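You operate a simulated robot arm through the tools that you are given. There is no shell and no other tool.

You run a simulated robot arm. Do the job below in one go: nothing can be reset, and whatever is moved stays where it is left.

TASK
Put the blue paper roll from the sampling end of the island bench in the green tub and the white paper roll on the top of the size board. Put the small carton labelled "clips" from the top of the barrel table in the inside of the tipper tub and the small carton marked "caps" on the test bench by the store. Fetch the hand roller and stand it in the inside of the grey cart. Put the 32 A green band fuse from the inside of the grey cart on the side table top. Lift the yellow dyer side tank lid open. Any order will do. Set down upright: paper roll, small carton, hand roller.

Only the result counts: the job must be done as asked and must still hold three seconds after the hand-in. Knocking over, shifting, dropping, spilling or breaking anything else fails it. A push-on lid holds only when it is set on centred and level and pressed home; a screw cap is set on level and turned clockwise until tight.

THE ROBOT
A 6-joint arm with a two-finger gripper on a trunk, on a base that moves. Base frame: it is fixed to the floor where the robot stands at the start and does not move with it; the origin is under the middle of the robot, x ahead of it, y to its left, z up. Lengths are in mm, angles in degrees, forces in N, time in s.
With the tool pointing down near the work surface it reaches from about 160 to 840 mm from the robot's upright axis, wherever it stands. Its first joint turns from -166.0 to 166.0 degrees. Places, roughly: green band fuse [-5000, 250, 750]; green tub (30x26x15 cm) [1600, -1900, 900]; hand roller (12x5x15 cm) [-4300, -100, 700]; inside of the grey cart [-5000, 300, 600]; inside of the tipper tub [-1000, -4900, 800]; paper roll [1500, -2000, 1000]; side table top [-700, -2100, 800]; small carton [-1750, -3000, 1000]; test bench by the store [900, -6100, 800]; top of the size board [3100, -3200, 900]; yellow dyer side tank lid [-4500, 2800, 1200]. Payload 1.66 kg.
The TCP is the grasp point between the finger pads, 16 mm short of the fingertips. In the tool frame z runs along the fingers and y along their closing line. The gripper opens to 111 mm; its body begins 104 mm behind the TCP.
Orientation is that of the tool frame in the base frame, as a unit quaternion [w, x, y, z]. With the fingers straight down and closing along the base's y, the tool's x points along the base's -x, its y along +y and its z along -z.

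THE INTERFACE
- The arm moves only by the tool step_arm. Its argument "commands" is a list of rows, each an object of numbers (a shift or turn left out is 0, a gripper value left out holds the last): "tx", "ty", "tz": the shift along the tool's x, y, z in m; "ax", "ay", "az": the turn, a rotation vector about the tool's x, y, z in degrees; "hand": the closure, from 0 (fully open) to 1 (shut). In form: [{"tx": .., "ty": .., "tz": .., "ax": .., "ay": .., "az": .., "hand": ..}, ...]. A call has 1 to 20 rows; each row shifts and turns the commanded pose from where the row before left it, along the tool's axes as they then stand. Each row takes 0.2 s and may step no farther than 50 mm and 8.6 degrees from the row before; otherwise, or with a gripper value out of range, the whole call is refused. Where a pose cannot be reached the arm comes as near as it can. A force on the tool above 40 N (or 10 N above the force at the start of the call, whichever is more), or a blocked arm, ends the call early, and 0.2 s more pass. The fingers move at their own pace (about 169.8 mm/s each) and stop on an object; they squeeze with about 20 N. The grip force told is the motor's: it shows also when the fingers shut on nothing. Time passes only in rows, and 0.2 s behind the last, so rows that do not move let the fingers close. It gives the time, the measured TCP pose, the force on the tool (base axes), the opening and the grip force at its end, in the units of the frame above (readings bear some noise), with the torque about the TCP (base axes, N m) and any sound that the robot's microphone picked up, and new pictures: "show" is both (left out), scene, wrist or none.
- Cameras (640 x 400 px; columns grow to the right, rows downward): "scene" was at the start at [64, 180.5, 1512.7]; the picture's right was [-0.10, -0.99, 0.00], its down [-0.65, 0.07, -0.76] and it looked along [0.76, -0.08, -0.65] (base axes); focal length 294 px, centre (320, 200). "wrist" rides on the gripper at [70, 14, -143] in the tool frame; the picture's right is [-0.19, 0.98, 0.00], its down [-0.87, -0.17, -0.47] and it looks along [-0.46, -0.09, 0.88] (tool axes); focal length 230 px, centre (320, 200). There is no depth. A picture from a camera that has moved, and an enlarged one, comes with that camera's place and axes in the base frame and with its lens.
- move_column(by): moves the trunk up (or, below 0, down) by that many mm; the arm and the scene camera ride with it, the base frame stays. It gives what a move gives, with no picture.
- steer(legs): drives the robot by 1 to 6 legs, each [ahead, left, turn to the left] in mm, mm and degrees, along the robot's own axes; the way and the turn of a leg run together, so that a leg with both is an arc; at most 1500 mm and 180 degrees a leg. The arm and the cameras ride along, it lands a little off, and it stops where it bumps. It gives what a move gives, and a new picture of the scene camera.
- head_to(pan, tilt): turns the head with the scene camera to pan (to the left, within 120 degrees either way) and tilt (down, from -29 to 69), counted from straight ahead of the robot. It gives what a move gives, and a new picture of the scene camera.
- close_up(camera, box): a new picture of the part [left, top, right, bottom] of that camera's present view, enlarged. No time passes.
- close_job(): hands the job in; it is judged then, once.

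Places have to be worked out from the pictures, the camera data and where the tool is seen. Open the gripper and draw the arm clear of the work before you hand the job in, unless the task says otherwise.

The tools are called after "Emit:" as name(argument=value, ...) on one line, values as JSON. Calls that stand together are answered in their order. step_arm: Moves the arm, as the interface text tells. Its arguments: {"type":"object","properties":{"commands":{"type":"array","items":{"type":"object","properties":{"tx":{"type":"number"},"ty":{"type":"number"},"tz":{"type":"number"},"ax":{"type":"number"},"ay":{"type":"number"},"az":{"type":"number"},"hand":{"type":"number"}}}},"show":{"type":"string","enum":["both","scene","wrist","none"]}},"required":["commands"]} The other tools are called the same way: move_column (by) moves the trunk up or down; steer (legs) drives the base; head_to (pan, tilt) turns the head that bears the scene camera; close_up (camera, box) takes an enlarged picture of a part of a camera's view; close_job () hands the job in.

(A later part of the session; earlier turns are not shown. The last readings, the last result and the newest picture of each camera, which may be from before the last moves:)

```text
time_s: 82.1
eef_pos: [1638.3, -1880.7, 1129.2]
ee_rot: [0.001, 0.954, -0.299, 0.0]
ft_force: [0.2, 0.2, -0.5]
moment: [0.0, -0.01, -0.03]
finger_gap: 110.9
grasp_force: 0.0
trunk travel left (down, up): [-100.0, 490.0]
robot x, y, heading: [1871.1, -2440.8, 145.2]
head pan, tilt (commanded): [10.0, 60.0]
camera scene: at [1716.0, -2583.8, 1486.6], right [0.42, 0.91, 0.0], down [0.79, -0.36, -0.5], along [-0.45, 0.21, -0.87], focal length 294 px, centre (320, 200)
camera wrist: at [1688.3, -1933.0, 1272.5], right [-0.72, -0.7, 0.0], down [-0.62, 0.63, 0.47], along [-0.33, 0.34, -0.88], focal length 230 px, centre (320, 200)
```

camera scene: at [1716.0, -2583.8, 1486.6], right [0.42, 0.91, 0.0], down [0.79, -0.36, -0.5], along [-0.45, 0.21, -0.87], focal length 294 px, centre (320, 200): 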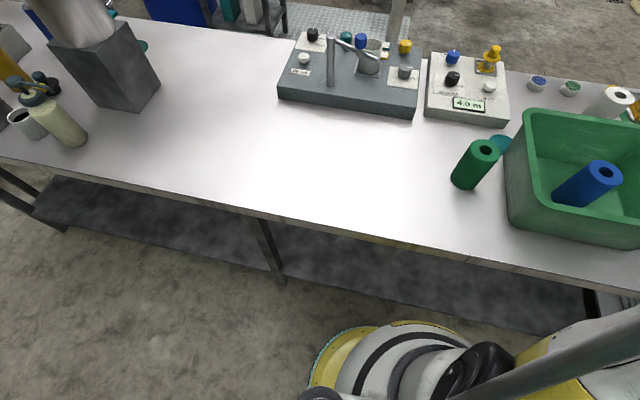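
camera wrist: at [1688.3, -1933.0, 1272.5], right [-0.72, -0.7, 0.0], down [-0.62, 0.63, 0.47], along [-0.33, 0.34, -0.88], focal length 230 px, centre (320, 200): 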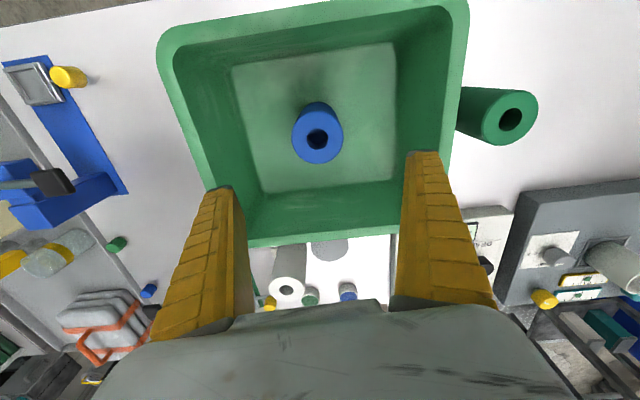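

The blue roll stands upright in the tub. The white roll's top triangulates to (1492,-1644,979); I'll shift the robot 300 mm to its right to bring it within reach.

Emit:
steer(legs=[[15, -300, 0]])

Emit:
head_to(pan=-5, tilt=45)

```text
time_s: 84.1
eef_pos: [1790.0, -1635.2, 1127.7]
ee_rot: [0.0, 0.955, -0.297, 0.0]
ft_force: [-0.3, 0.0, 0.8]
moment: [0.0, -0.02, 0.0]
finger_gap: 110.7
grasp_force: 0.2
trunk travel left (down, up): [-100.0, 490.0]
robot x, y, heading: [2016.9, -2197.2, 145.3]
head pan, tilt (commanded): [10.0, 60.0]
camera scene: at [1869.6, -2336.9, 1486.7], right [0.42, 0.91, 0.0], down [0.79, -0.36, -0.5], along [-0.45, 0.21, -0.87], focal length 294 px, centre (320, 200)
```

scene: 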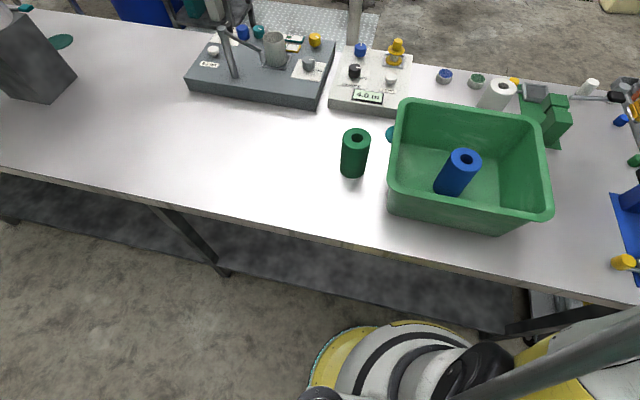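

```text
time_s: 84.9
eef_pos: [1788.9, -1635.0, 1129.7]
ee_rot: [0.0, 0.955, -0.297, 0.0]
ft_force: [0.4, -0.2, -0.6]
moment: [0.02, 0.0, 0.0]
finger_gap: 110.9
grasp_force: 0.1
trunk travel left (down, up): [-100.0, 490.0]
robot x, y, heading: [2019.8, -2193.4, 145.4]
head pan, tilt (commanded): [-5.0, 45.0]
camera scene: at [1867.3, -2313.3, 1506.1], right [0.64, 0.77, 0.0], down [0.55, -0.45, -0.71], along [-0.54, 0.45, -0.71], focal length 294 px, centre (320, 200)
```

scene: 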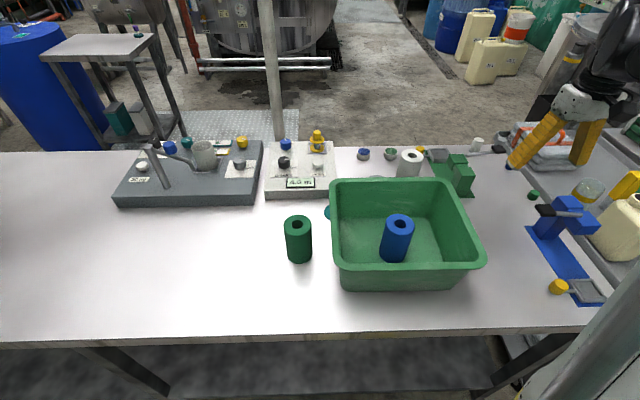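

The white roll's position is confirmed at about (1490,-1645). Moving the open gripper above it.

Emit:
step_arm(commands=[{"tx": -0.0344, "ty": 0.0254}, {"tx": -0.0344, "ty": 0.0254}, {"tx": -0.0344, "ty": 0.0254}, {"tx": -0.0344, "ty": 0.0254}, {"tx": -0.0344, "ty": 0.0254}, {"tx": -0.0344, "ty": 0.0254}, {"tx": -0.0344, "ty": 0.0254}, {}, {}], show="both")

```text
time_s: 86.9
eef_pos: [1489.4, -1646.2, 1128.5]
ee_rot: [0.0, 0.955, -0.297, 0.0]
ft_force: [0.2, -0.4, 1.0]
moment: [-0.03, -0.01, -0.01]
finger_gap: 110.8
grasp_force: 0.0
trunk travel left (down, up): [-100.0, 490.0]
robot x, y, heading: [2022.5, -2197.6, 145.1]
head pan, tilt (commanded): [-5.0, 45.0]
camera scene: at [1867.5, -2313.3, 1506.2], right [0.64, 0.77, 0.0], down [0.54, -0.45, -0.71], along [-0.54, 0.45, -0.71], focal length 294 px, centre (320, 200)
camera wrist: at [1538.9, -1697.5, 1271.5], right [-0.71, -0.7, 0.0], down [-0.62, 0.63, 0.47], along [-0.33, 0.34, -0.88], focal length 230 px, centre (320, 200)
```

scene: 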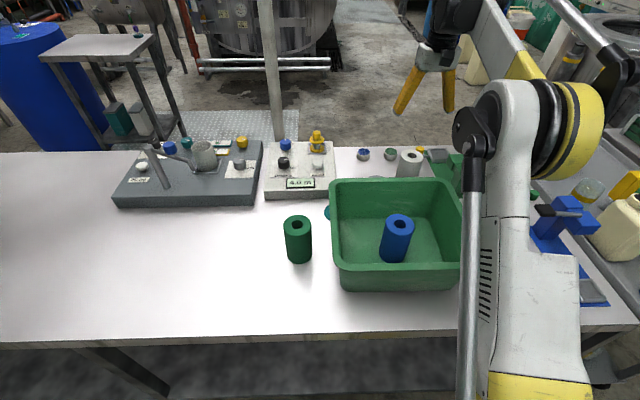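
wrist: 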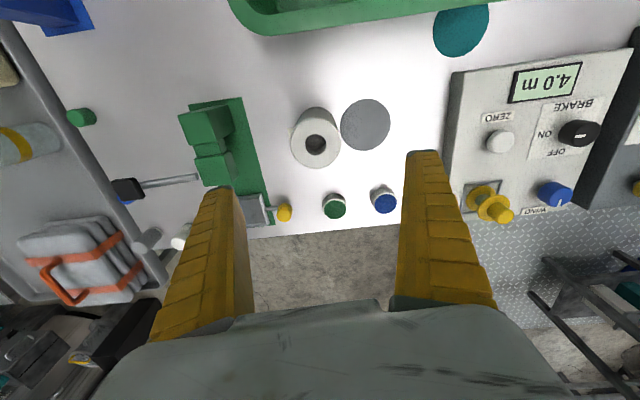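

The roll is within 4 mm of centre; the neighbouring items leave room for the fingers. Descending to TCP z≈935.

Emit:
step_arm(commands=[{"tx": -0.004, "ty": -0.003, "tz": 0.045}, {"tz": 0.045}, {"tz": 0.045}, {"tz": 0.04}, {"tz": 0.018}, {}], show="both")

```text
time_s: 88.3
eef_pos: [1487.9, -1640.5, 936.6]
ee_rot: [0.0, 0.955, -0.298, 0.0]
ft_force: [0.1, -0.2, 0.2]
moment: [-0.03, -0.02, 0.0]
finger_gap: 110.8
grasp_force: 0.1
trunk travel left (down, up): [-100.0, 490.0]
robot x, y, heading: [2021.3, -2193.2, 145.7]
head pan, tilt (commanded): [-5.0, 45.0]
camera scene: at [1867.3, -2313.2, 1506.2], right [0.64, 0.77, 0.0], down [0.54, -0.45, -0.71], along [-0.54, 0.45, -0.71], focal length 294 px, centre (320, 200)
camera wrist: at [1537.8, -1691.7, 1078.7], right [-0.71, -0.7, 0.0], down [-0.62, 0.63, 0.47], along [-0.33, 0.34, -0.88], focal length 230 px, centre (320, 200)
```

scene: 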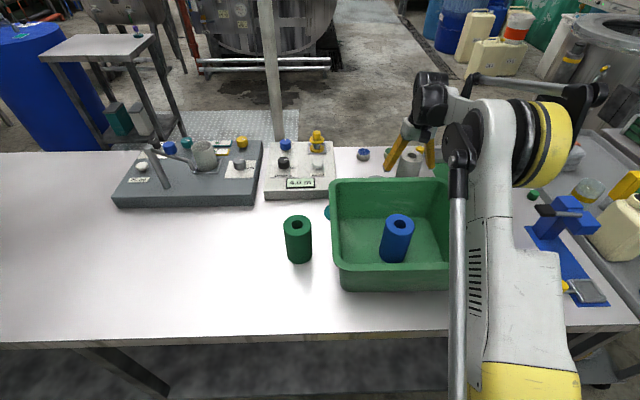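
wrist: 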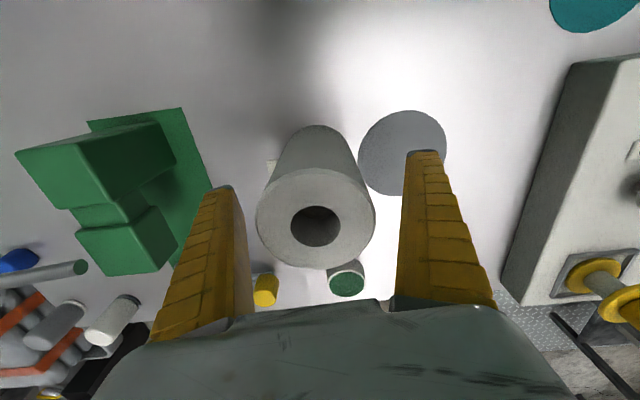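

The roll is between the fingers. Closing.

Emit:
step_arm(commands=[{"hand": 0.5}, {"hand": 1}, {"hand": 1}, {"hand": 1}], show="wrist")

Emit:
step_arm(commands=[{"tz": -0.02}, {"tz": -0.045}, {"tz": -0.045}, {"tz": -0.045}, {"tz": -0.045}, {}], show="both")

```text
time_s: 89.3
eef_pos: [1488.7, -1640.8, 936.0]
ee_rot: [0.0, 0.955, -0.298, -0.001]
ft_force: [-0.4, 0.2, 0.1]
moment: [-0.05, -0.02, 0.02]
finger_gap: 63.1
grasp_force: 20.0
trunk travel left (down, up): [-100.0, 490.0]
robot x, y, heading: [2024.9, -2195.3, 145.6]
head pan, tilt (commanded): [-5.0, 45.0]
camera wrist: at [1537.7, -1691.7, 1079.0], right [-0.71, -0.7, 0.0], down [-0.62, 0.63, 0.47], along [-0.33, 0.34, -0.88], focal length 230 px, centre (320, 200)
```

wrist: 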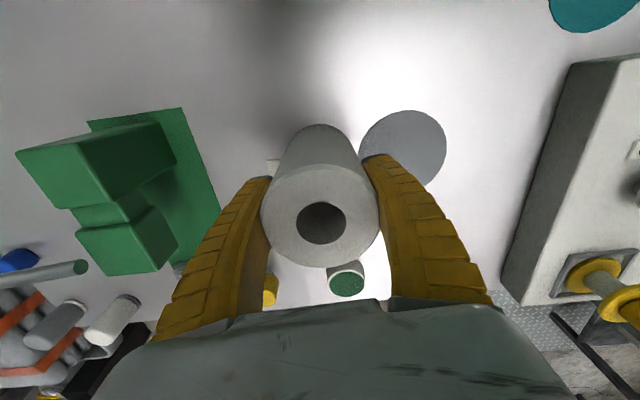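

```text
time_s: 90.7
eef_pos: [1490.2, -1638.7, 1135.8]
ee_rot: [0.0, 0.955, -0.297, 0.0]
ft_force: [0.1, -0.4, -1.4]
moment: [-0.01, 0.02, -0.05]
finger_gap: 63.2
grasp_force: 19.9
trunk travel left (down, up): [-100.0, 490.0]
robot x, y, heading: [2021.4, -2196.8, 145.3]
head pan, tilt (commanded): [-5.0, 45.0]
camera scene: at [1867.2, -2313.1, 1506.1], right [0.64, 0.77, 0.0], down [0.54, -0.45, -0.71], along [-0.54, 0.45, -0.71], focal length 294 px, centre (320, 200)
camera wrist: at [1540.5, -1690.2, 1278.7], right [-0.71, -0.7, 0.0], down [-0.62, 0.63, 0.47], along [-0.33, 0.34, -0.88], focal length 230 px, centre (320, 200)
```

scene: 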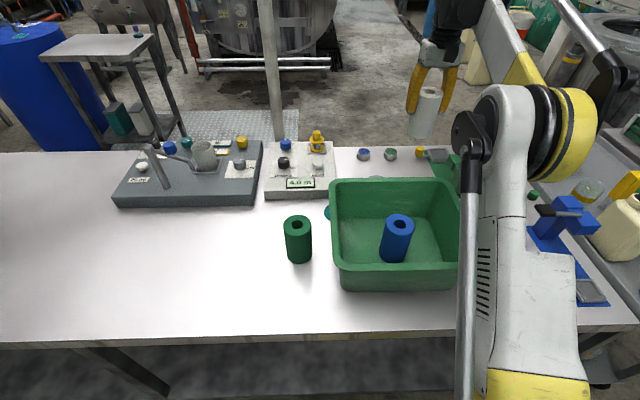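
wrist: 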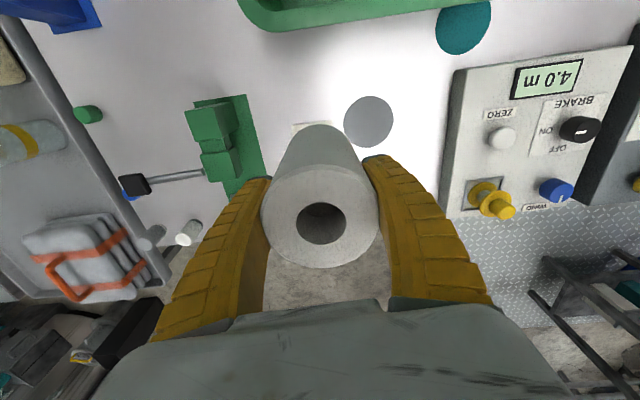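

White roll is held and lifted. I'll pull the arm back close to the robot, raise the trunk for clearance, and turn to face the wall bench.

Emit:
step_arm(commands=[{"tx": 0.031, "ty": 0.033}, {"tx": 0.031, "ty": 0.033}, {"tx": 0.031, "ty": 0.033}, {"tx": 0.031, "ty": 0.033}, {"tx": 0.031, "ty": 0.033}, {"tx": 0.031, "ty": 0.033}, {"tx": 0.031, "ty": 0.033}, {"tx": 0.031, "ty": 0.033}, {"tx": 0.031, "ty": 0.033}, {}], show="none")

Emit:
move_column(by=300)

Emit:
steer(legs=[[-100, 0, 0], [0, 0, 179]])

Emit:
head_to(pan=0, tilt=40)

```text
time_s: 92.9
eef_pos: [1551.0, -2046.4, 1131.8]
ee_rot: [0.001, 0.954, -0.299, 0.0]
ft_force: [0.1, -0.2, -1.2]
moment: [0.03, -0.02, -0.01]
finger_gap: 63.3
grasp_force: 19.8
trunk travel left (down, up): [-100.0, 490.0]
robot x, y, heading: [2021.1, -2197.6, 145.5]
head pan, tilt (commanded): [-5.0, 45.0]
```

```text
time_s: 95.9
eef_pos: [1548.3, -2044.5, 1431.1]
ee_rot: [0.0, 0.955, -0.297, 0.0]
ft_force: [0.6, 0.1, -3.1]
moment: [-0.02, 0.01, 0.03]
finger_gap: 63.6
grasp_force: 19.6
trunk travel left (down, up): [-400.0, 190.0]
robot x, y, heading: [2021.0, -2196.4, 145.5]
head pan, tilt (commanded): [-5.0, 45.0]
```

```text
time_s: 104.5
eef_pos: [2582.9, -2377.3, 1432.4]
ee_rot: [-0.001, 0.271, 0.963, 0.0]
ft_force: [0.3, 0.1, -1.7]
moment: [0.01, 0.01, 0.0]
finger_gap: 63.7
grasp_force: 19.9
trunk travel left (down, up): [-400.0, 190.0]
robot x, y, heading: [2100.5, -2250.3, -31.4]
head pan, tilt (commanded): [-5.0, 45.0]
camera scene: at [2249.7, -2128.8, 1806.1], right [-0.59, -0.8, 0.0], down [-0.57, 0.42, -0.71], along [0.57, -0.42, -0.71], focal length 294 px, centre (320, 200)
```

scene: 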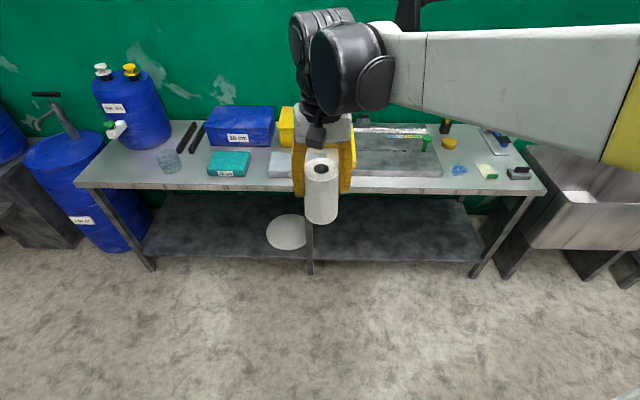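

```text
time_s: 105.1
eef_pos: [2583.7, -2378.3, 1431.9]
ee_rot: [0.0, 0.272, 0.962, 0.0]
ft_force: [-0.6, 0.5, -1.9]
moment: [0.04, -0.01, 0.01]
finger_gap: 63.7
grasp_force: 19.7
trunk travel left (down, up): [-400.0, 190.0]
robot x, y, heading: [2105.2, -2252.1, -31.5]
head pan, tilt (commanded): [0.0, 40.0]
camera scene: at [2256.8, -2125.0, 1813.4], right [-0.52, -0.85, 0.0], down [-0.55, 0.34, -0.77], along [0.65, -0.4, -0.64], focal length 294 px, centre (320, 200)
```

scene: 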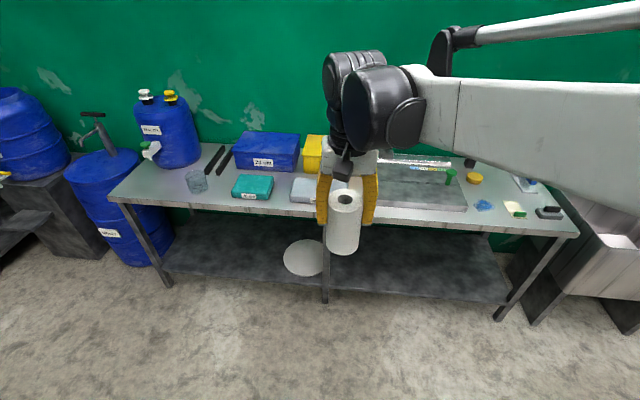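

The wall bench is in view and the roll is hanging in the gripper. I'll look closely at the size board.

Emit:
close_up(camera="scene", box=[340, 130, 580, 250])

```text
2.67 times, centred on (460, 190) of scene
camera zoom: at [2256.8, -2125.0, 1813.4], right [-0.52, -0.85, 0.0], down [-0.55, 0.34, -0.77], along [0.65, -0.4, -0.64], focal length 785 px, centre (-53, 227)
```

zoom: 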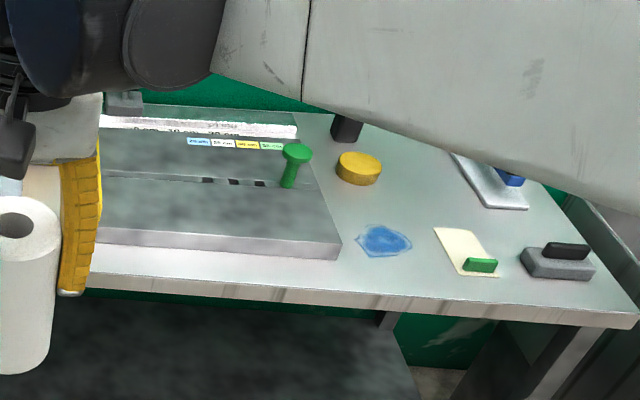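

The size board's top is at z≈890 with a free flat strip in front of its groove; I choose a spot near (3002,-3149), well clear of the green pin. Driving the robot up to the bench.

Emit:
steer(legs=[[704, -360, 0], [0, 0, -6]])

Emit:
head_to(pan=0, tilt=60)

Emit:
step_arm(commands=[{}], show="wrist")

```text
time_s: 109.9
eef_pos: [2976.7, -3094.3, 1431.8]
ee_rot: [0.0, 0.321, 0.947, 0.001]
ft_force: [-0.7, -0.5, -1.5]
moment: [0.05, 0.0, -0.01]
finger_gap: 63.5
grasp_force: 20.1
trunk travel left (down, up): [-400.0, 190.0]
robot x, y, heading: [2510.6, -2922.7, -37.5]
head pan, tilt (commanded): [0.0, 40.0]
camera scene: at [2678.7, -2809.8, 1813.4], right [-0.61, -0.79, 0.0], down [-0.51, 0.39, -0.77], along [0.61, -0.47, -0.64], focal length 294 px, centre (320, 200)
```

scene: 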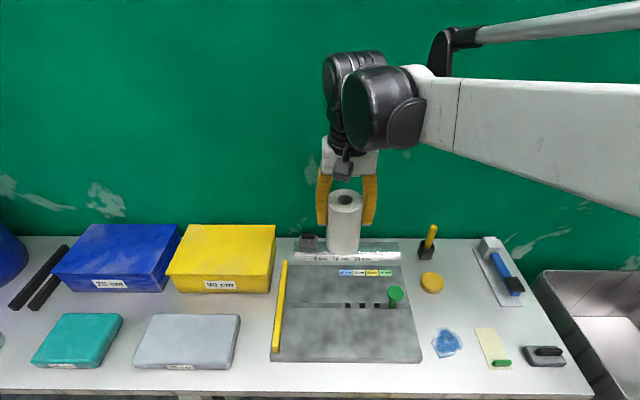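

```text
time_s: 110.7
eef_pos: [2975.3, -3094.5, 1431.7]
ee_rot: [0.0, 0.321, 0.947, 0.0]
ft_force: [-0.3, -0.7, -1.4]
moment: [0.0, 0.01, 0.03]
finger_gap: 63.9
grasp_force: 20.1
trunk travel left (down, up): [-400.0, 190.0]
robot x, y, heading: [2512.0, -2919.5, -37.4]
head pan, tilt (commanded): [0.0, 60.0]
camera scene: at [2664.1, -2798.0, 1786.7], right [-0.61, -0.79, 0.0], down [-0.69, 0.53, -0.5], along [0.4, -0.3, -0.87], focal length 294 px, centre (320, 200)
```

scene: 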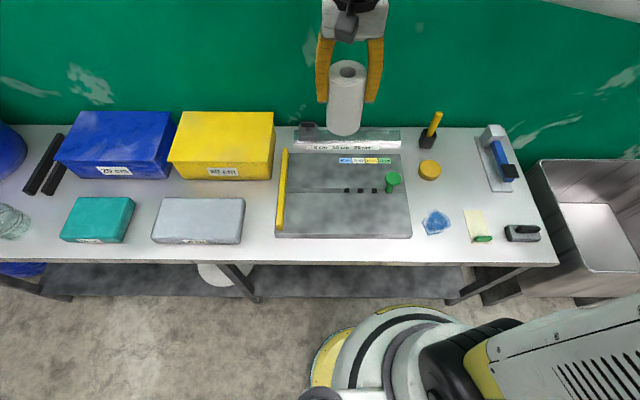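

```text
time_s: 111.1
eef_pos: [2976.5, -3094.5, 1432.4]
ee_rot: [0.0, 0.321, 0.947, 0.0]
ft_force: [0.4, 0.3, -2.3]
moment: [0.0, 0.01, 0.02]
finger_gap: 63.4
grasp_force: 19.8
trunk travel left (down, up): [-400.0, 190.0]
robot x, y, heading: [2511.6, -2920.7, -37.5]
head pan, tilt (commanded): [0.0, 60.0]
camera wrist: at [2929.1, -3041.9, 1575.2], right [0.75, 0.66, 0.0], down [0.59, -0.66, 0.47], along [0.31, -0.35, -0.88], focal length 230 px, centre (320, 200)
```

wrist: 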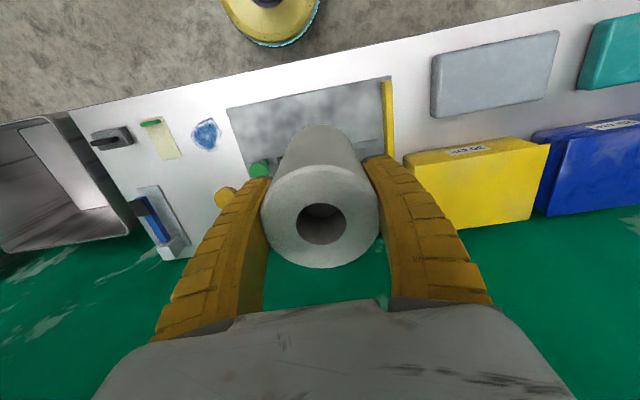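

The board spans from (3059,-2914) to (2780,-3267) along its front with a flat strip 170 mm deep. I'll set the roll at about (2990,-3148): shift over it, then lower the trunk.

Emit:
step_arm(commands=[{"tx": -0.022, "ty": -0.017}, {"tx": -0.022, "ty": -0.017}, {}], show="none")

Emit:
move_column(by=-300)

Emit:
step_arm(commands=[{"tz": 0.03}, {"tz": 0.03}, {"tz": 0.03}, {}], show="both")

```text
time_s: 111.9
eef_pos: [2991.1, -3148.3, 1429.0]
ee_rot: [0.0, 0.321, 0.947, -0.001]
ft_force: [-0.5, -0.4, -2.8]
moment: [-0.01, -0.01, 0.01]
finger_gap: 63.7
grasp_force: 20.1
trunk travel left (down, up): [-400.0, 190.0]
robot x, y, heading: [2514.8, -2916.0, -37.5]
head pan, tilt (commanded): [0.0, 60.0]
```

```text
time_s: 114.9
eef_pos: [2991.6, -3147.9, 1130.7]
ee_rot: [0.0, 0.321, 0.947, 0.0]
ft_force: [0.3, 0.6, -2.1]
moment: [-0.03, -0.02, 0.0]
finger_gap: 63.3
grasp_force: 20.4
trunk travel left (down, up): [-100.0, 490.0]
robot x, y, heading: [2511.8, -2920.4, -37.5]
head pan, tilt (commanded): [0.0, 60.0]
```

```text
time_s: 115.9
eef_pos: [2990.0, -3148.8, 1038.5]
ee_rot: [0.001, 0.321, 0.947, 0.0]
ft_force: [-0.1, -0.4, -1.9]
moment: [-0.01, 0.02, 0.02]
finger_gap: 63.4
grasp_force: 20.4
trunk travel left (down, up): [-100.0, 490.0]
robot x, y, heading: [2509.0, -2919.0, -37.7]
head pan, tilt (commanded): [0.0, 60.0]
camera scene: at [2664.1, -2798.0, 1486.7], right [-0.61, -0.79, 0.0], down [-0.69, 0.53, -0.5], along [0.4, -0.3, -0.87], focal length 294 px, centre (320, 200)
camera wrist: at [2943.1, -3096.4, 1182.2], right [0.75, 0.66, 0.0], down [0.59, -0.66, 0.47], along [0.31, -0.35, -0.88], focal length 230 px, centre (320, 200)
```

scene: 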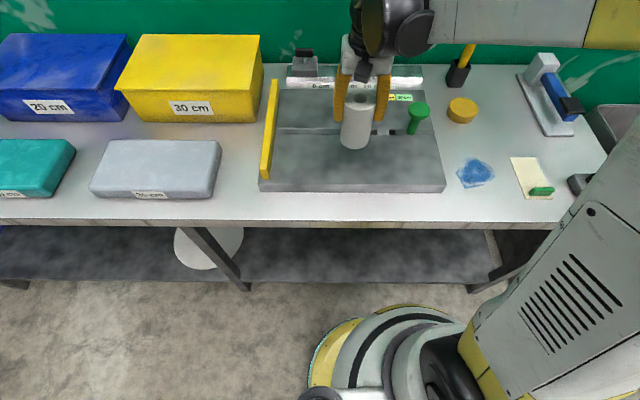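
wrist: 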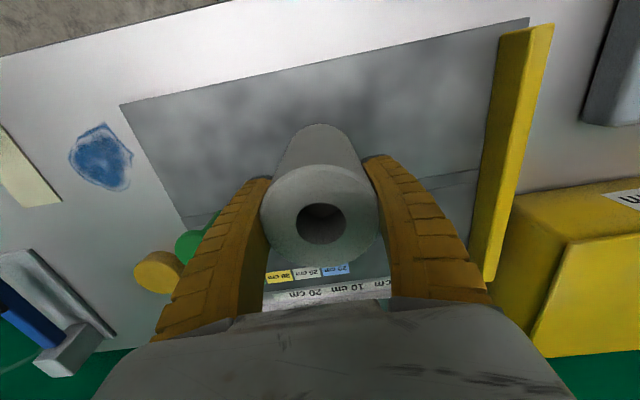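

The roll hangs over the front strip, 168 mm from the green pin. Lowering toward contact.

Emit:
step_arm(commands=[{"tz": 0.025}, {"tz": 0.015}, {"tz": 0.005}, {}], show="none")

Emit:
step_arm(commands=[{"tz": 0.002}, {"tz": 0.002}, {}], show="scene")

```text
time_s: 116.9
eef_pos: [2991.8, -3145.8, 995.5]
ee_rot: [0.0, 0.322, 0.947, 0.001]
ft_force: [-0.3, 0.3, -1.8]
moment: [-0.01, -0.01, -0.01]
finger_gap: 63.2
grasp_force: 20.1
trunk travel left (down, up): [-100.0, 490.0]
robot x, y, heading: [2511.9, -2920.7, -37.6]
head pan, tilt (commanded): [0.0, 60.0]
```

```text
time_s: 117.7
eef_pos: [2991.5, -3146.0, 990.5]
ee_rot: [0.0, 0.322, 0.947, 0.0]
ft_force: [0.5, -0.2, -2.6]
moment: [-0.01, 0.03, -0.01]
finger_gap: 63.3
grasp_force: 20.2
trunk travel left (down, up): [-100.0, 490.0]
robot x, y, heading: [2510.6, -2915.9, -37.6]
head pan, tilt (commanded): [0.0, 60.0]
camera scene: at [2664.0, -2797.9, 1486.6], right [-0.61, -0.79, 0.0], down [-0.69, 0.53, -0.5], along [0.4, -0.3, -0.87], focal length 294 px, centre (320, 200)
```

scene: 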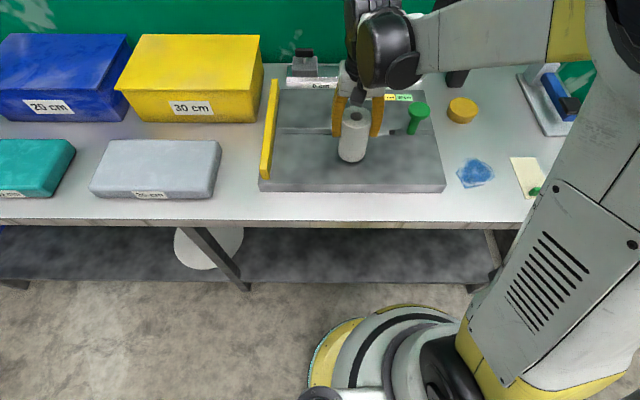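

Emit:
step_arm(commands=[{"tz": 0.002}, {"tz": 0.002}, {}], show="none")

Emit:
step_arm(commands=[{"tz": 0.002}, {"tz": 0.001}, {}], show="none")

Emit:
step_arm(commands=[{"tz": 0.002}, {}], show="none")

```text
time_s: 118.5
eef_pos: [2991.4, -3147.6, 986.8]
ee_rot: [0.0, 0.321, 0.947, 0.0]
ft_force: [0.1, -0.1, -2.0]
moment: [0.0, 0.02, 0.02]
finger_gap: 63.3
grasp_force: 20.2
trunk travel left (down, up): [-100.0, 490.0]
robot x, y, heading: [2510.0, -2919.7, -37.7]
head pan, tilt (commanded): [0.0, 60.0]
```

```text
time_s: 119.3
eef_pos: [2990.2, -3146.5, 984.0]
ee_rot: [0.0, 0.321, 0.947, 0.0]
ft_force: [0.6, -0.4, -2.1]
moment: [0.05, 0.02, 0.0]
finger_gap: 63.6
grasp_force: 19.8
trunk travel left (down, up): [-100.0, 490.0]
robot x, y, heading: [2512.9, -2921.1, -37.6]
head pan, tilt (commanded): [0.0, 60.0]
```

```text
time_s: 119.9
eef_pos: [2991.3, -3147.2, 980.7]
ee_rot: [0.0, 0.322, 0.947, 0.0]
ft_force: [0.4, 0.5, -1.8]
moment: [-0.01, 0.0, 0.04]
finger_gap: 63.1
grasp_force: 19.9
trunk travel left (down, up): [-100.0, 490.0]
robot x, y, heading: [2511.2, -2915.8, -37.5]
head pan, tilt (commanded): [0.0, 60.0]
```

No contact yet at TCP z≈981. Continuing down in small steps.

Emit:
step_arm(commands=[{"tz": 0.002}, {"tz": 0.002}, {}], show="none")

Emit:
step_arm(commands=[{"tz": 0.002}, {"tz": 0.001}, {}], show="none")

Emit:
step_arm(commands=[{"tz": 0.002}, {"tz": 0.001}, {}], show="both")

```text
time_s: 120.7
eef_pos: [2992.6, -3147.9, 977.0]
ee_rot: [0.0, 0.322, 0.947, 0.0]
ft_force: [-0.5, -0.7, -2.1]
moment: [0.01, -0.04, 0.01]
finger_gap: 63.2
grasp_force: 20.1
trunk travel left (down, up): [-100.0, 490.0]
robot x, y, heading: [2510.9, -2917.1, -37.4]
head pan, tilt (commanded): [0.0, 60.0]
```

```text
time_s: 121.5
eef_pos: [2991.7, -3147.7, 975.3]
ee_rot: [0.0, 0.321, 0.947, 0.0]
ft_force: [-0.7, -0.9, -1.5]
moment: [-0.01, 0.02, -0.03]
finger_gap: 63.1
grasp_force: 20.1
trunk travel left (down, up): [-100.0, 490.0]
robot x, y, heading: [2512.1, -2920.6, -37.3]
head pan, tilt (commanded): [0.0, 60.0]
```

```text
time_s: 122.3
eef_pos: [2991.5, -3149.0, 972.2]
ee_rot: [0.001, 0.322, 0.947, 0.0]
ft_force: [5.1, -4.8, 14.9]
moment: [-0.09, -0.01, 0.0]
finger_gap: 63.8
grasp_force: 19.4
trunk travel left (down, up): [-100.0, 490.0]
robot x, y, heading: [2513.0, -2918.8, -37.6]
head pan, tilt (commanded): [0.0, 60.0]
camera scene: at [2663.6, -2798.0, 1486.8], right [-0.61, -0.79, 0.0], down [-0.69, 0.53, -0.5], along [0.4, -0.3, -0.87], focal length 294 px, centre (320, 200)
camera wrist: at [2944.8, -3095.7, 1114.9], right [0.75, 0.66, 0.0], down [0.58, -0.66, 0.47], along [0.31, -0.35, -0.88], focal length 230 px, centre (320, 200)
```

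scene: 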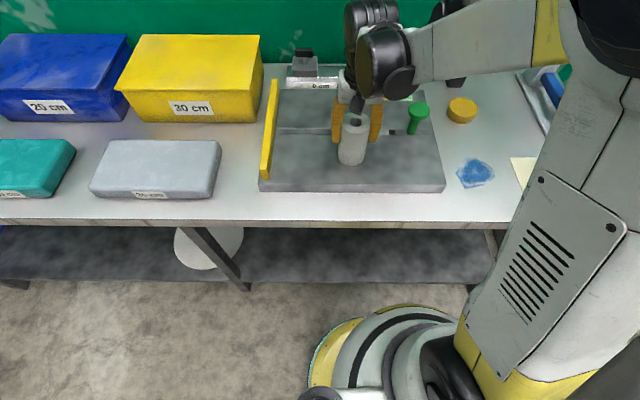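
wrist: 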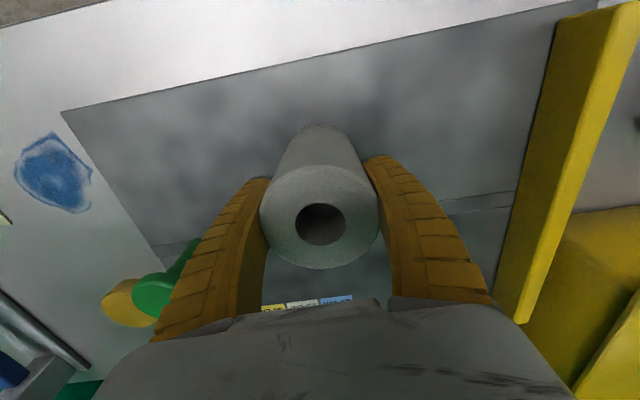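

Contact at z≈972; the roll stands on the flat strip, over 50 mm clear of the groove. Releasing and lifting.

Emit:
step_arm(commands=[{"hand": 0.6}, {"hand": 0.3}, {"hand": 0}, {"hand": 0}], show="none")

Emit:
step_arm(commands=[{"tz": -0.02}, {"tz": -0.04}, {"tz": -0.045}, {"tz": -0.045}, {}], show="both")

```text
time_s: 123.3
eef_pos: [2991.8, -3147.9, 971.5]
ee_rot: [0.001, 0.322, 0.947, 0.0]
ft_force: [-0.5, -0.1, -0.3]
moment: [0.0, -0.01, -0.01]
finger_gap: 111.1
grasp_force: 0.0
trunk travel left (down, up): [-100.0, 490.0]
robot x, y, heading: [2510.2, -2915.6, -37.7]
head pan, tilt (commanded): [0.0, 60.0]
```

```text
time_s: 124.5
eef_pos: [2991.2, -3148.5, 1123.6]
ee_rot: [0.0, 0.322, 0.947, 0.001]
ft_force: [-0.5, -0.4, -0.5]
moment: [0.0, 0.05, 0.01]
finger_gap: 110.8
grasp_force: 0.2
trunk travel left (down, up): [-100.0, 490.0]
robot x, y, heading: [2512.7, -2919.0, -37.3]
head pan, tilt (commanded): [0.0, 60.0]
camera scene: at [2663.8, -2797.8, 1486.6], right [-0.61, -0.79, 0.0], down [-0.69, 0.53, -0.5], along [0.4, -0.3, -0.87], focal length 294 px, centre (320, 200)
camera wrist: at [2944.6, -3097.0, 1266.5], right [0.75, 0.66, 0.0], down [0.58, -0.66, 0.47], along [0.31, -0.35, -0.88], focal length 230 px, centre (320, 200)
```

scene: 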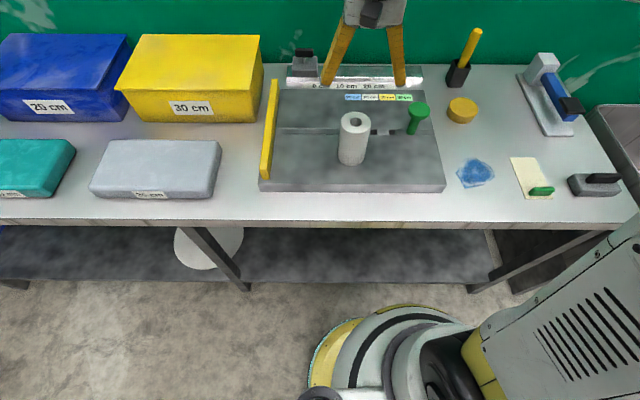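
wrist: 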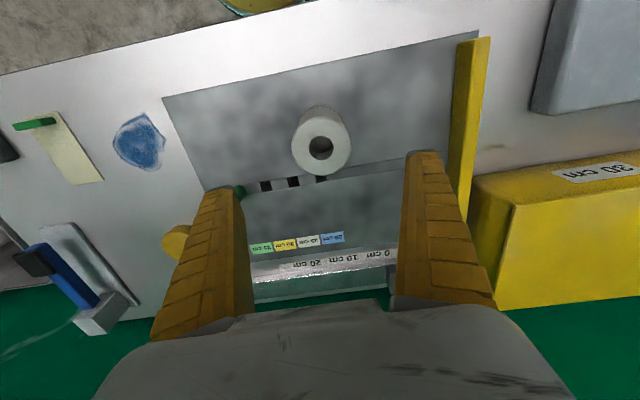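

The white roll stands on the size board. Next are the cartons; I'll raise the trunk, back off from the bench, turn to face along the aisle and look.

Emit:
move_column(by=400)

Emit:
steer(legs=[[-330, 0, 0], [0, 0, -90]])

Emit:
head_to(pan=0, tilt=20)

Emit:
head_to(pan=-45, tilt=20)

```text
time_s: 128.3
eef_pos: [2990.6, -3150.1, 1521.5]
ee_rot: [-0.001, 0.322, 0.947, 0.0]
ft_force: [0.4, -0.2, -0.1]
moment: [0.0, -0.02, -0.02]
finger_gap: 111.0
grasp_force: 0.0
trunk travel left (down, up): [-500.0, 90.0]
robot x, y, heading: [2511.5, -2921.5, -37.5]
head pan, tilt (commanded): [0.0, 60.0]
```

```text
time_s: 134.4
eef_pos: [2017.6, -3197.0, 1523.8]
ee_rot: [0.0, 0.898, 0.44, -0.001]
ft_force: [-0.4, -0.3, 0.2]
moment: [-0.02, -0.02, 0.03]
finger_gap: 111.1
grasp_force: 0.0
trunk travel left (down, up): [-500.0, 90.0]
robot x, y, heading: [2249.9, -2719.0, -127.8]
head pan, tilt (commanded): [0.0, 60.0]
camera scene: at [2371.5, -2873.7, 1886.7], right [-0.79, 0.61, 0.0], down [0.53, 0.68, -0.5], along [-0.31, -0.4, -0.87], focal length 294 px, centre (320, 200)
```

scene: 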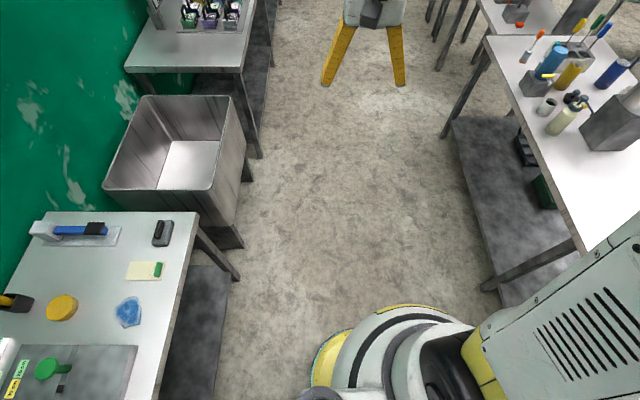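

```text
time_s: 135.4
eef_pos: [2017.6, -3197.9, 1523.1]
ee_rot: [0.0, 0.898, 0.44, 0.0]
ft_force: [0.0, -0.1, 0.0]
moment: [-0.01, 0.0, -0.02]
finger_gap: 110.8
grasp_force: 0.0
trunk travel left (down, up): [-500.0, 90.0]
robot x, y, heading: [2248.4, -2721.9, -127.6]
head pan, tilt (commanded): [0.0, 20.0]
camera scene: at [2355.3, -2894.7, 1944.7], right [-0.79, 0.61, 0.0], down [0.21, 0.27, -0.94], along [-0.58, -0.74, -0.34], focal length 294 px, centre (320, 200)
```

scene: 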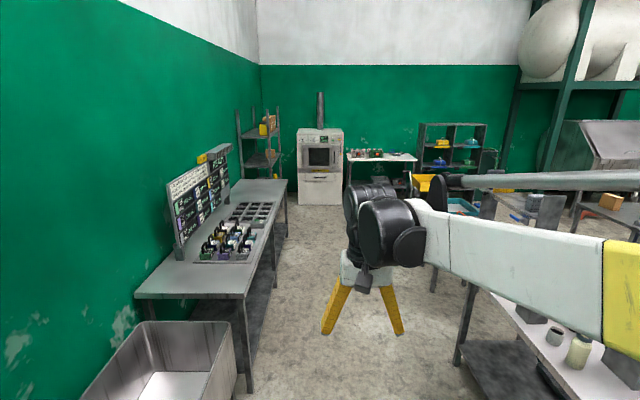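

```text
time_s: 136.6
eef_pos: [2017.1, -3198.3, 1522.1]
ee_rot: [0.0, 0.898, 0.441, -0.001]
ft_force: [-1.1, 0.2, -0.5]
moment: [0.01, 0.0, 0.0]
finger_gap: 110.9
grasp_force: 0.1
trunk travel left (down, up): [-500.0, 90.0]
robot x, y, heading: [2251.5, -2716.1, -128.0]
head pan, tilt (commanded): [-45.0, 20.0]
camera scene: at [2320.0, -2832.8, 1944.8], right [-0.13, 0.99, 0.0], down [0.34, 0.04, -0.94], along [-0.93, -0.12, -0.34], focal length 294 px, centre (320, 200)
```

scene: 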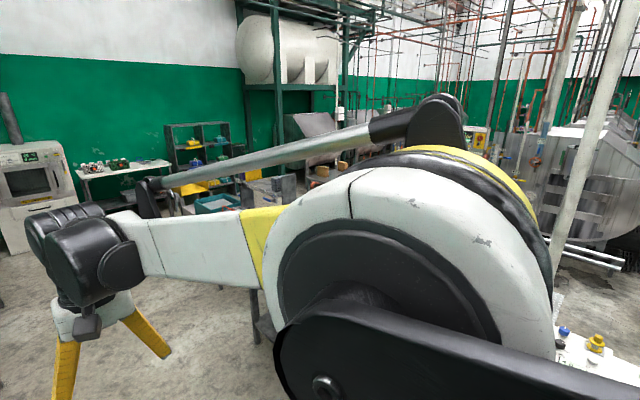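

The aisle ahead is clear down to the oven and shelves. The long bench with the READY board probably is the test bench; I'll drive 2.2 m along the aisle and look again.

Emit:
steer(legs=[[1100, 0, 0], [1100, 0, 0]])

Emit:
head_to(pan=35, tilt=35)

Emit:
head_to(pan=0, tilt=35)

```text
time_s: 147.6
eef_pos: [709.8, -5004.7, 1522.1]
ee_rot: [0.0, 0.891, 0.454, 0.0]
ft_force: [0.7, 0.2, -0.2]
moment: [0.04, 0.03, 0.01]
finger_gap: 110.7
grasp_force: 0.0
trunk travel left (down, up): [-500.0, 90.0]
robot x, y, heading: [928.0, -4520.0, -126.0]
head pan, tilt (commanded): [-45.0, 20.0]
camera scene: at [1001.8, -4629.8, 1944.8], right [-0.16, 0.99, 0.0], down [0.34, 0.05, -0.94], along [-0.93, -0.15, -0.34], focal length 294 px, centre (320, 200)
```

scene: 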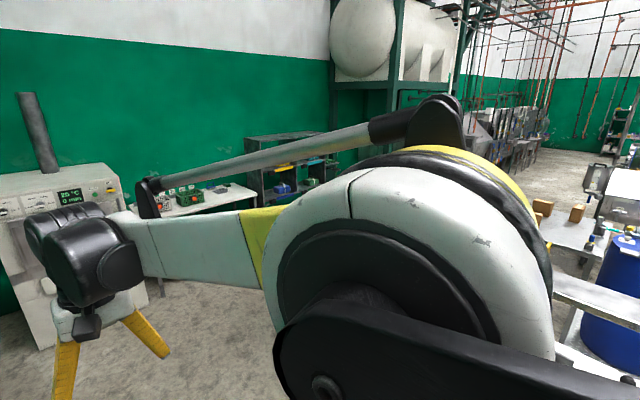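

```text
time_s: 149.1
eef_pos: [710.0, -5004.8, 1523.8]
ee_rot: [0.001, 0.892, 0.453, 0.001]
ft_force: [-0.1, -0.2, -0.6]
moment: [-0.02, -0.03, 0.0]
finger_gap: 110.6
grasp_force: 0.0
trunk travel left (down, up): [-500.0, 90.0]
robot x, y, heading: [928.7, -4517.0, -125.9]
head pan, tilt (commanded): [35.0, 35.0]
camera scene: at [1092.2, -4703.2, 1921.0], right [-1.0, 0.02, 0.0], down [0.01, 0.57, -0.82], along [-0.02, -0.82, -0.57], focal length 294 px, centre (320, 200)
```

scene: 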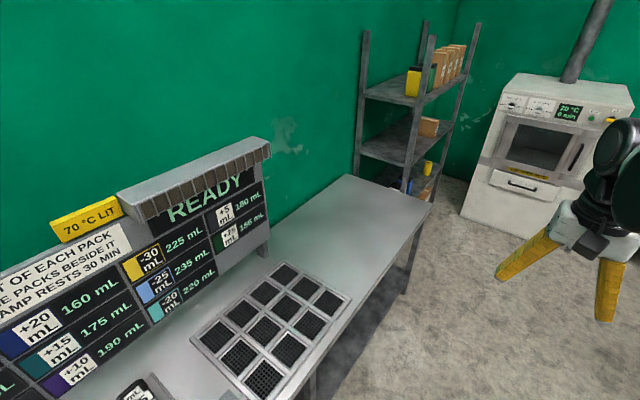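

```text
time_s: 150.1
eef_pos: [711.3, -5004.1, 1522.8]
ee_rot: [0.0, 0.891, 0.453, 0.0]
ft_force: [0.7, -0.5, -0.4]
moment: [-0.01, 0.01, 0.01]
finger_gap: 110.9
grasp_force: 0.0
trunk travel left (down, up): [-500.0, 90.0]
robot x, y, heading: [930.9, -4520.7, -126.2]
head pan, tilt (commanded): [0.0, 35.0]
camera scene: at [1042.2, -4686.5, 1920.9], right [-0.81, 0.59, 0.0], down [0.34, 0.46, -0.82], along [-0.48, -0.66, -0.57], focal length 294 px, centre (320, 200)
```

scene: 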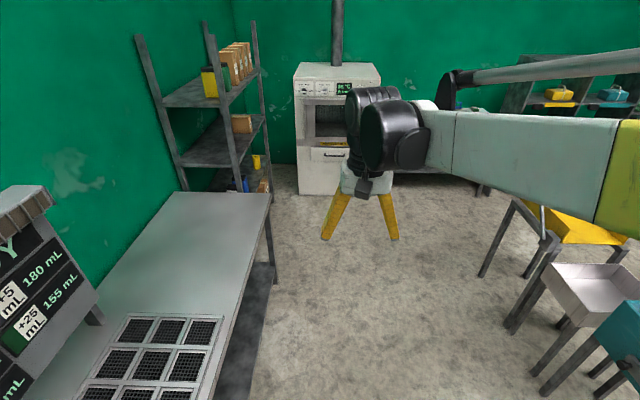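

The free end of the test bench next to the shelf store is the later drop spot for "caps". There is open floor past the yellow tipper tub, so I'll drive around its far end to reach the barrel table.

Emit:
steer(legs=[[1300, 0, 0], [772, -756, 0], [0, 0, -110]])

Emit:
head_to(pan=0, tilt=30)

Emit:
head_to(pan=45, tilt=30)

```text
time_s: 166.4
eef_pos: [-1259.7, -5319.7, 1522.8]
ee_rot: [0.001, 0.872, -0.489, 0.0]
ft_force: [0.4, -0.5, -0.1]
moment: [0.01, -0.01, -0.03]
finger_gap: 111.0
grasp_force: 0.1
trunk travel left (down, up): [-500.0, 90.0]
robot x, y, heading: [-893.9, -5705.7, 121.4]
head pan, tilt (commanded): [0.0, 35.0]
camera scene: at [-1093.2, -5749.0, 1921.0], right [0.85, 0.52, 0.0], down [0.3, -0.49, -0.82], along [-0.43, 0.7, -0.57], focal length 294 px, centre (320, 200)
```

scene: 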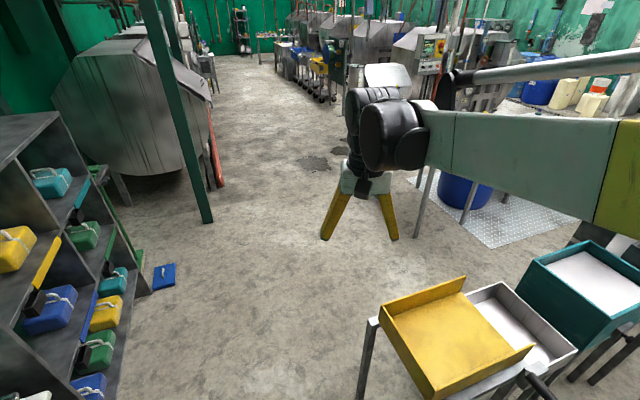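

```text
time_s: 167.1
eef_pos: [-1260.6, -5320.2, 1523.0]
ee_rot: [0.0, 0.872, -0.489, 0.0]
ft_force: [-0.5, 0.8, 0.0]
moment: [0.01, 0.02, -0.01]
finger_gap: 111.1
grasp_force: 0.0
trunk travel left (down, up): [-500.0, 90.0]
robot x, y, heading: [-896.2, -5707.5, 121.4]
head pan, tilt (commanded): [0.0, 30.0]
camera scene: at [-1094.4, -5747.0, 1928.7], right [0.85, 0.52, 0.0], down [0.26, -0.43, -0.87], along [-0.45, 0.74, -0.5], focal length 294 px, centre (320, 200)
```

scene: 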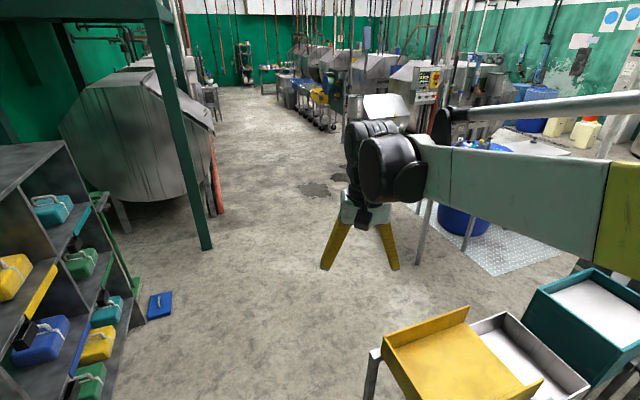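

```text
time_s: 168.2
eef_pos: [-1260.3, -5319.1, 1522.5]
ee_rot: [0.0, 0.872, -0.49, 0.0]
ft_force: [-0.2, -0.7, -0.2]
moment: [0.02, 0.0, -0.02]
finger_gap: 110.6
grasp_force: 0.0
trunk travel left (down, up): [-500.0, 90.0]
robot x, y, heading: [-894.8, -5709.3, 121.5]
head pan, tilt (commanded): [45.0, 30.0]
camera scene: at [-1135.2, -5802.9, 1928.7], right [0.24, 0.97, 0.0], down [0.49, -0.12, -0.87], along [-0.84, 0.2, -0.5], focal length 294 px, centre (320, 200)
```

scene: 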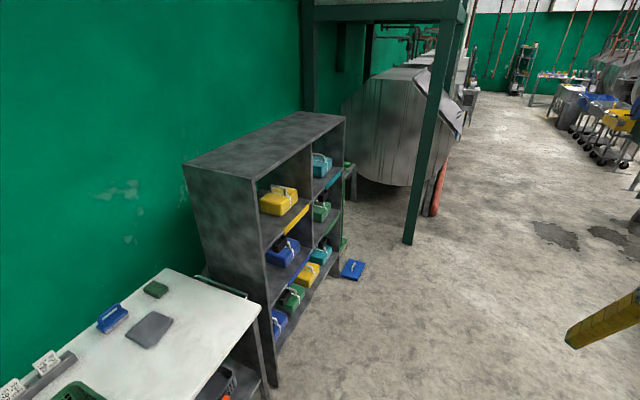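

The tipper tub is the yellow one at about (-981,-4880). The way to the barrel table is open on this side; I'll drive round and turn toward it.

Emit:
steer(legs=[[605, 397, 0], [1121, -277, 0], [0, 0, -38]])

Emit:
head_to(pan=0, tilt=35)

Emit:
head_to(pan=-20, tilt=30)

```text
time_s: 179.5
eef_pos: [-2006.3, -3757.8, 1523.7]
ee_rot: [0.0, -0.678, 0.735, 0.001]
ft_force: [-0.5, -0.9, 0.4]
moment: [0.04, 0.02, 0.0]
finger_gap: 111.1
grasp_force: 0.2
trunk travel left (down, up): [-500.0, 90.0]
robot x, y, heading: [-1943.1, -4282.0, 85.5]
head pan, tilt (commanded): [45.0, 30.0]
camera scene: at [-2188.4, -4221.9, 1928.8], right [0.76, 0.65, 0.0], down [0.32, -0.38, -0.87], along [-0.56, 0.66, -0.5], focal length 294 px, centre (320, 200)
```

scene: 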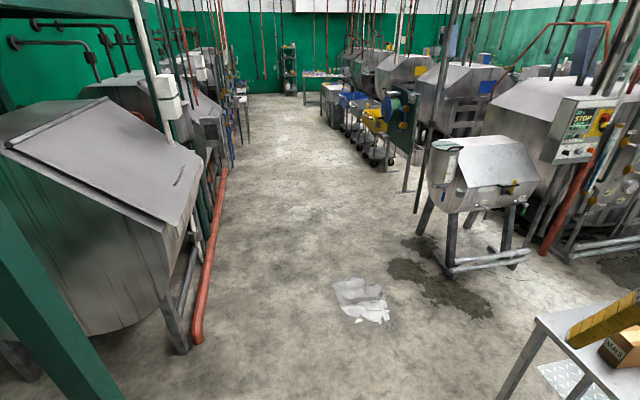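

```text
time_s: 180.6
eef_pos: [-2006.6, -3757.7, 1522.5]
ee_rot: [-0.001, -0.678, 0.735, 0.0]
ft_force: [0.4, -0.4, 0.6]
moment: [-0.02, -0.02, 0.04]
finger_gap: 110.9
grasp_force: 0.1
trunk travel left (down, up): [-500.0, 90.0]
robot x, y, heading: [-1934.0, -4284.8, 85.6]
head pan, tilt (commanded): [0.0, 35.0]
camera scene: at [-2123.0, -4203.0, 1921.0], right [1.0, -0.08, 0.0], down [-0.05, -0.57, -0.82], along [0.06, 0.82, -0.57], focal length 294 px, centre (320, 200)
```

scene: 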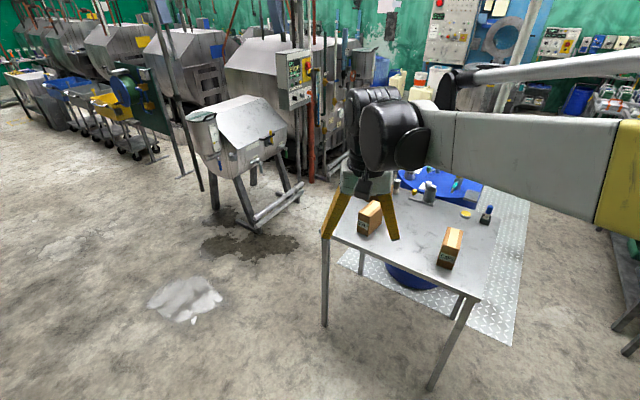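

```text
time_s: 181.4
eef_pos: [-2005.5, -3757.4, 1522.6]
ee_rot: [0.0, -0.678, 0.735, 0.0]
ft_force: [0.7, -0.3, 0.2]
moment: [-0.01, -0.02, 0.01]
finger_gap: 111.1
grasp_force: 0.0
trunk travel left (down, up): [-500.0, 90.0]
robot x, y, heading: [-1933.8, -4283.1, 85.4]
head pan, tilt (commanded): [-20.0, 30.0]
camera scene: at [-2092.4, -4208.5, 1928.7], right [0.91, -0.42, 0.0], down [-0.21, -0.46, -0.87], along [0.36, 0.79, -0.5], focal length 294 px, centre (320, 200)
```

scene: 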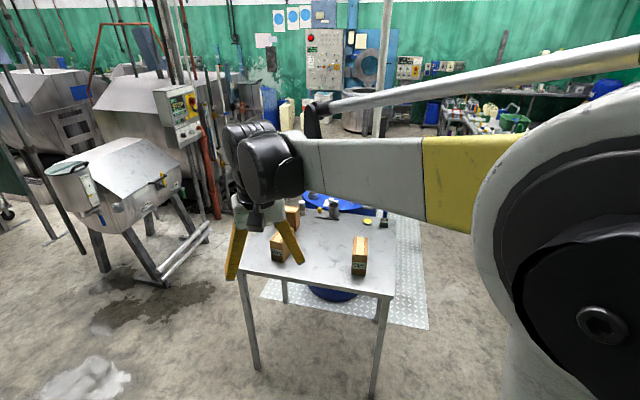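

The barrel table shows three small cartons. I'll zoom in to read the labels.

Emit:
close_up(camera="scene", box=[230, 180, 430, 305])

Emit:
close_up(camera="scene", box=[340, 225, 380, 285])

Emit:
close_up(camera="scene", box=[260, 195, 310, 270])

```text
3.20 times, centred on (330, 242) of scene
camera zoom: at [-2092.4, -4208.5, 1928.7], right [0.91, -0.42, 0.0], down [-0.21, -0.46, -0.87], along [0.36, 0.79, -0.5], focal length 942 px, centre (288, 64)
```

zoom: 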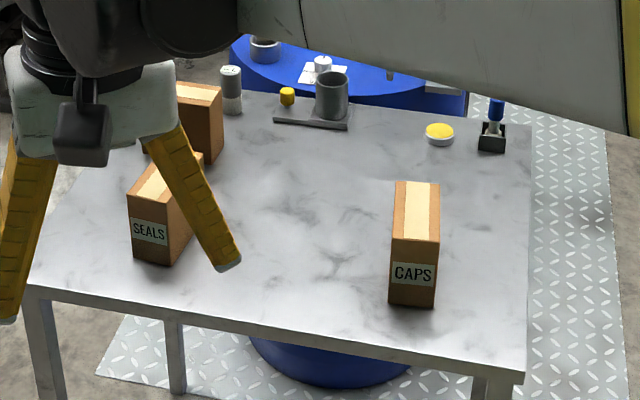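

```text
6.67 times, centred on (360, 255) of scene
camera zoom: at [-2092.4, -4208.5, 1928.7], right [0.91, -0.42, 0.0], down [-0.21, -0.46, -0.87], along [0.36, 0.79, -0.5], focal length 1962 px, centre (53, -167)
```

zoom: 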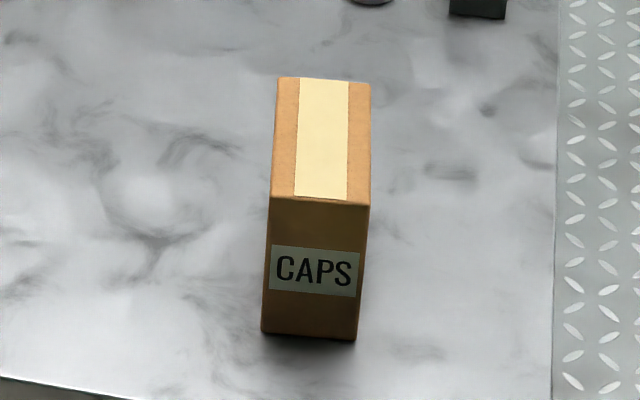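

```text
5.33 times, centred on (285, 232) of scene
camera zoom: at [-2092.4, -4208.5, 1928.7], right [0.91, -0.42, 0.0], down [-0.21, -0.46, -0.87], along [0.36, 0.79, -0.5], focal length 1569 px, centre (507, 27)
```

zoom: 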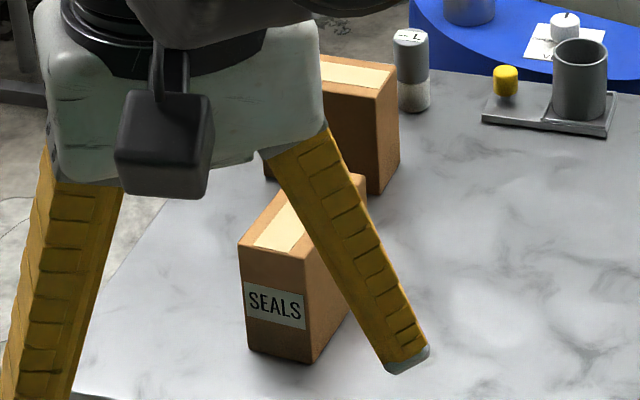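

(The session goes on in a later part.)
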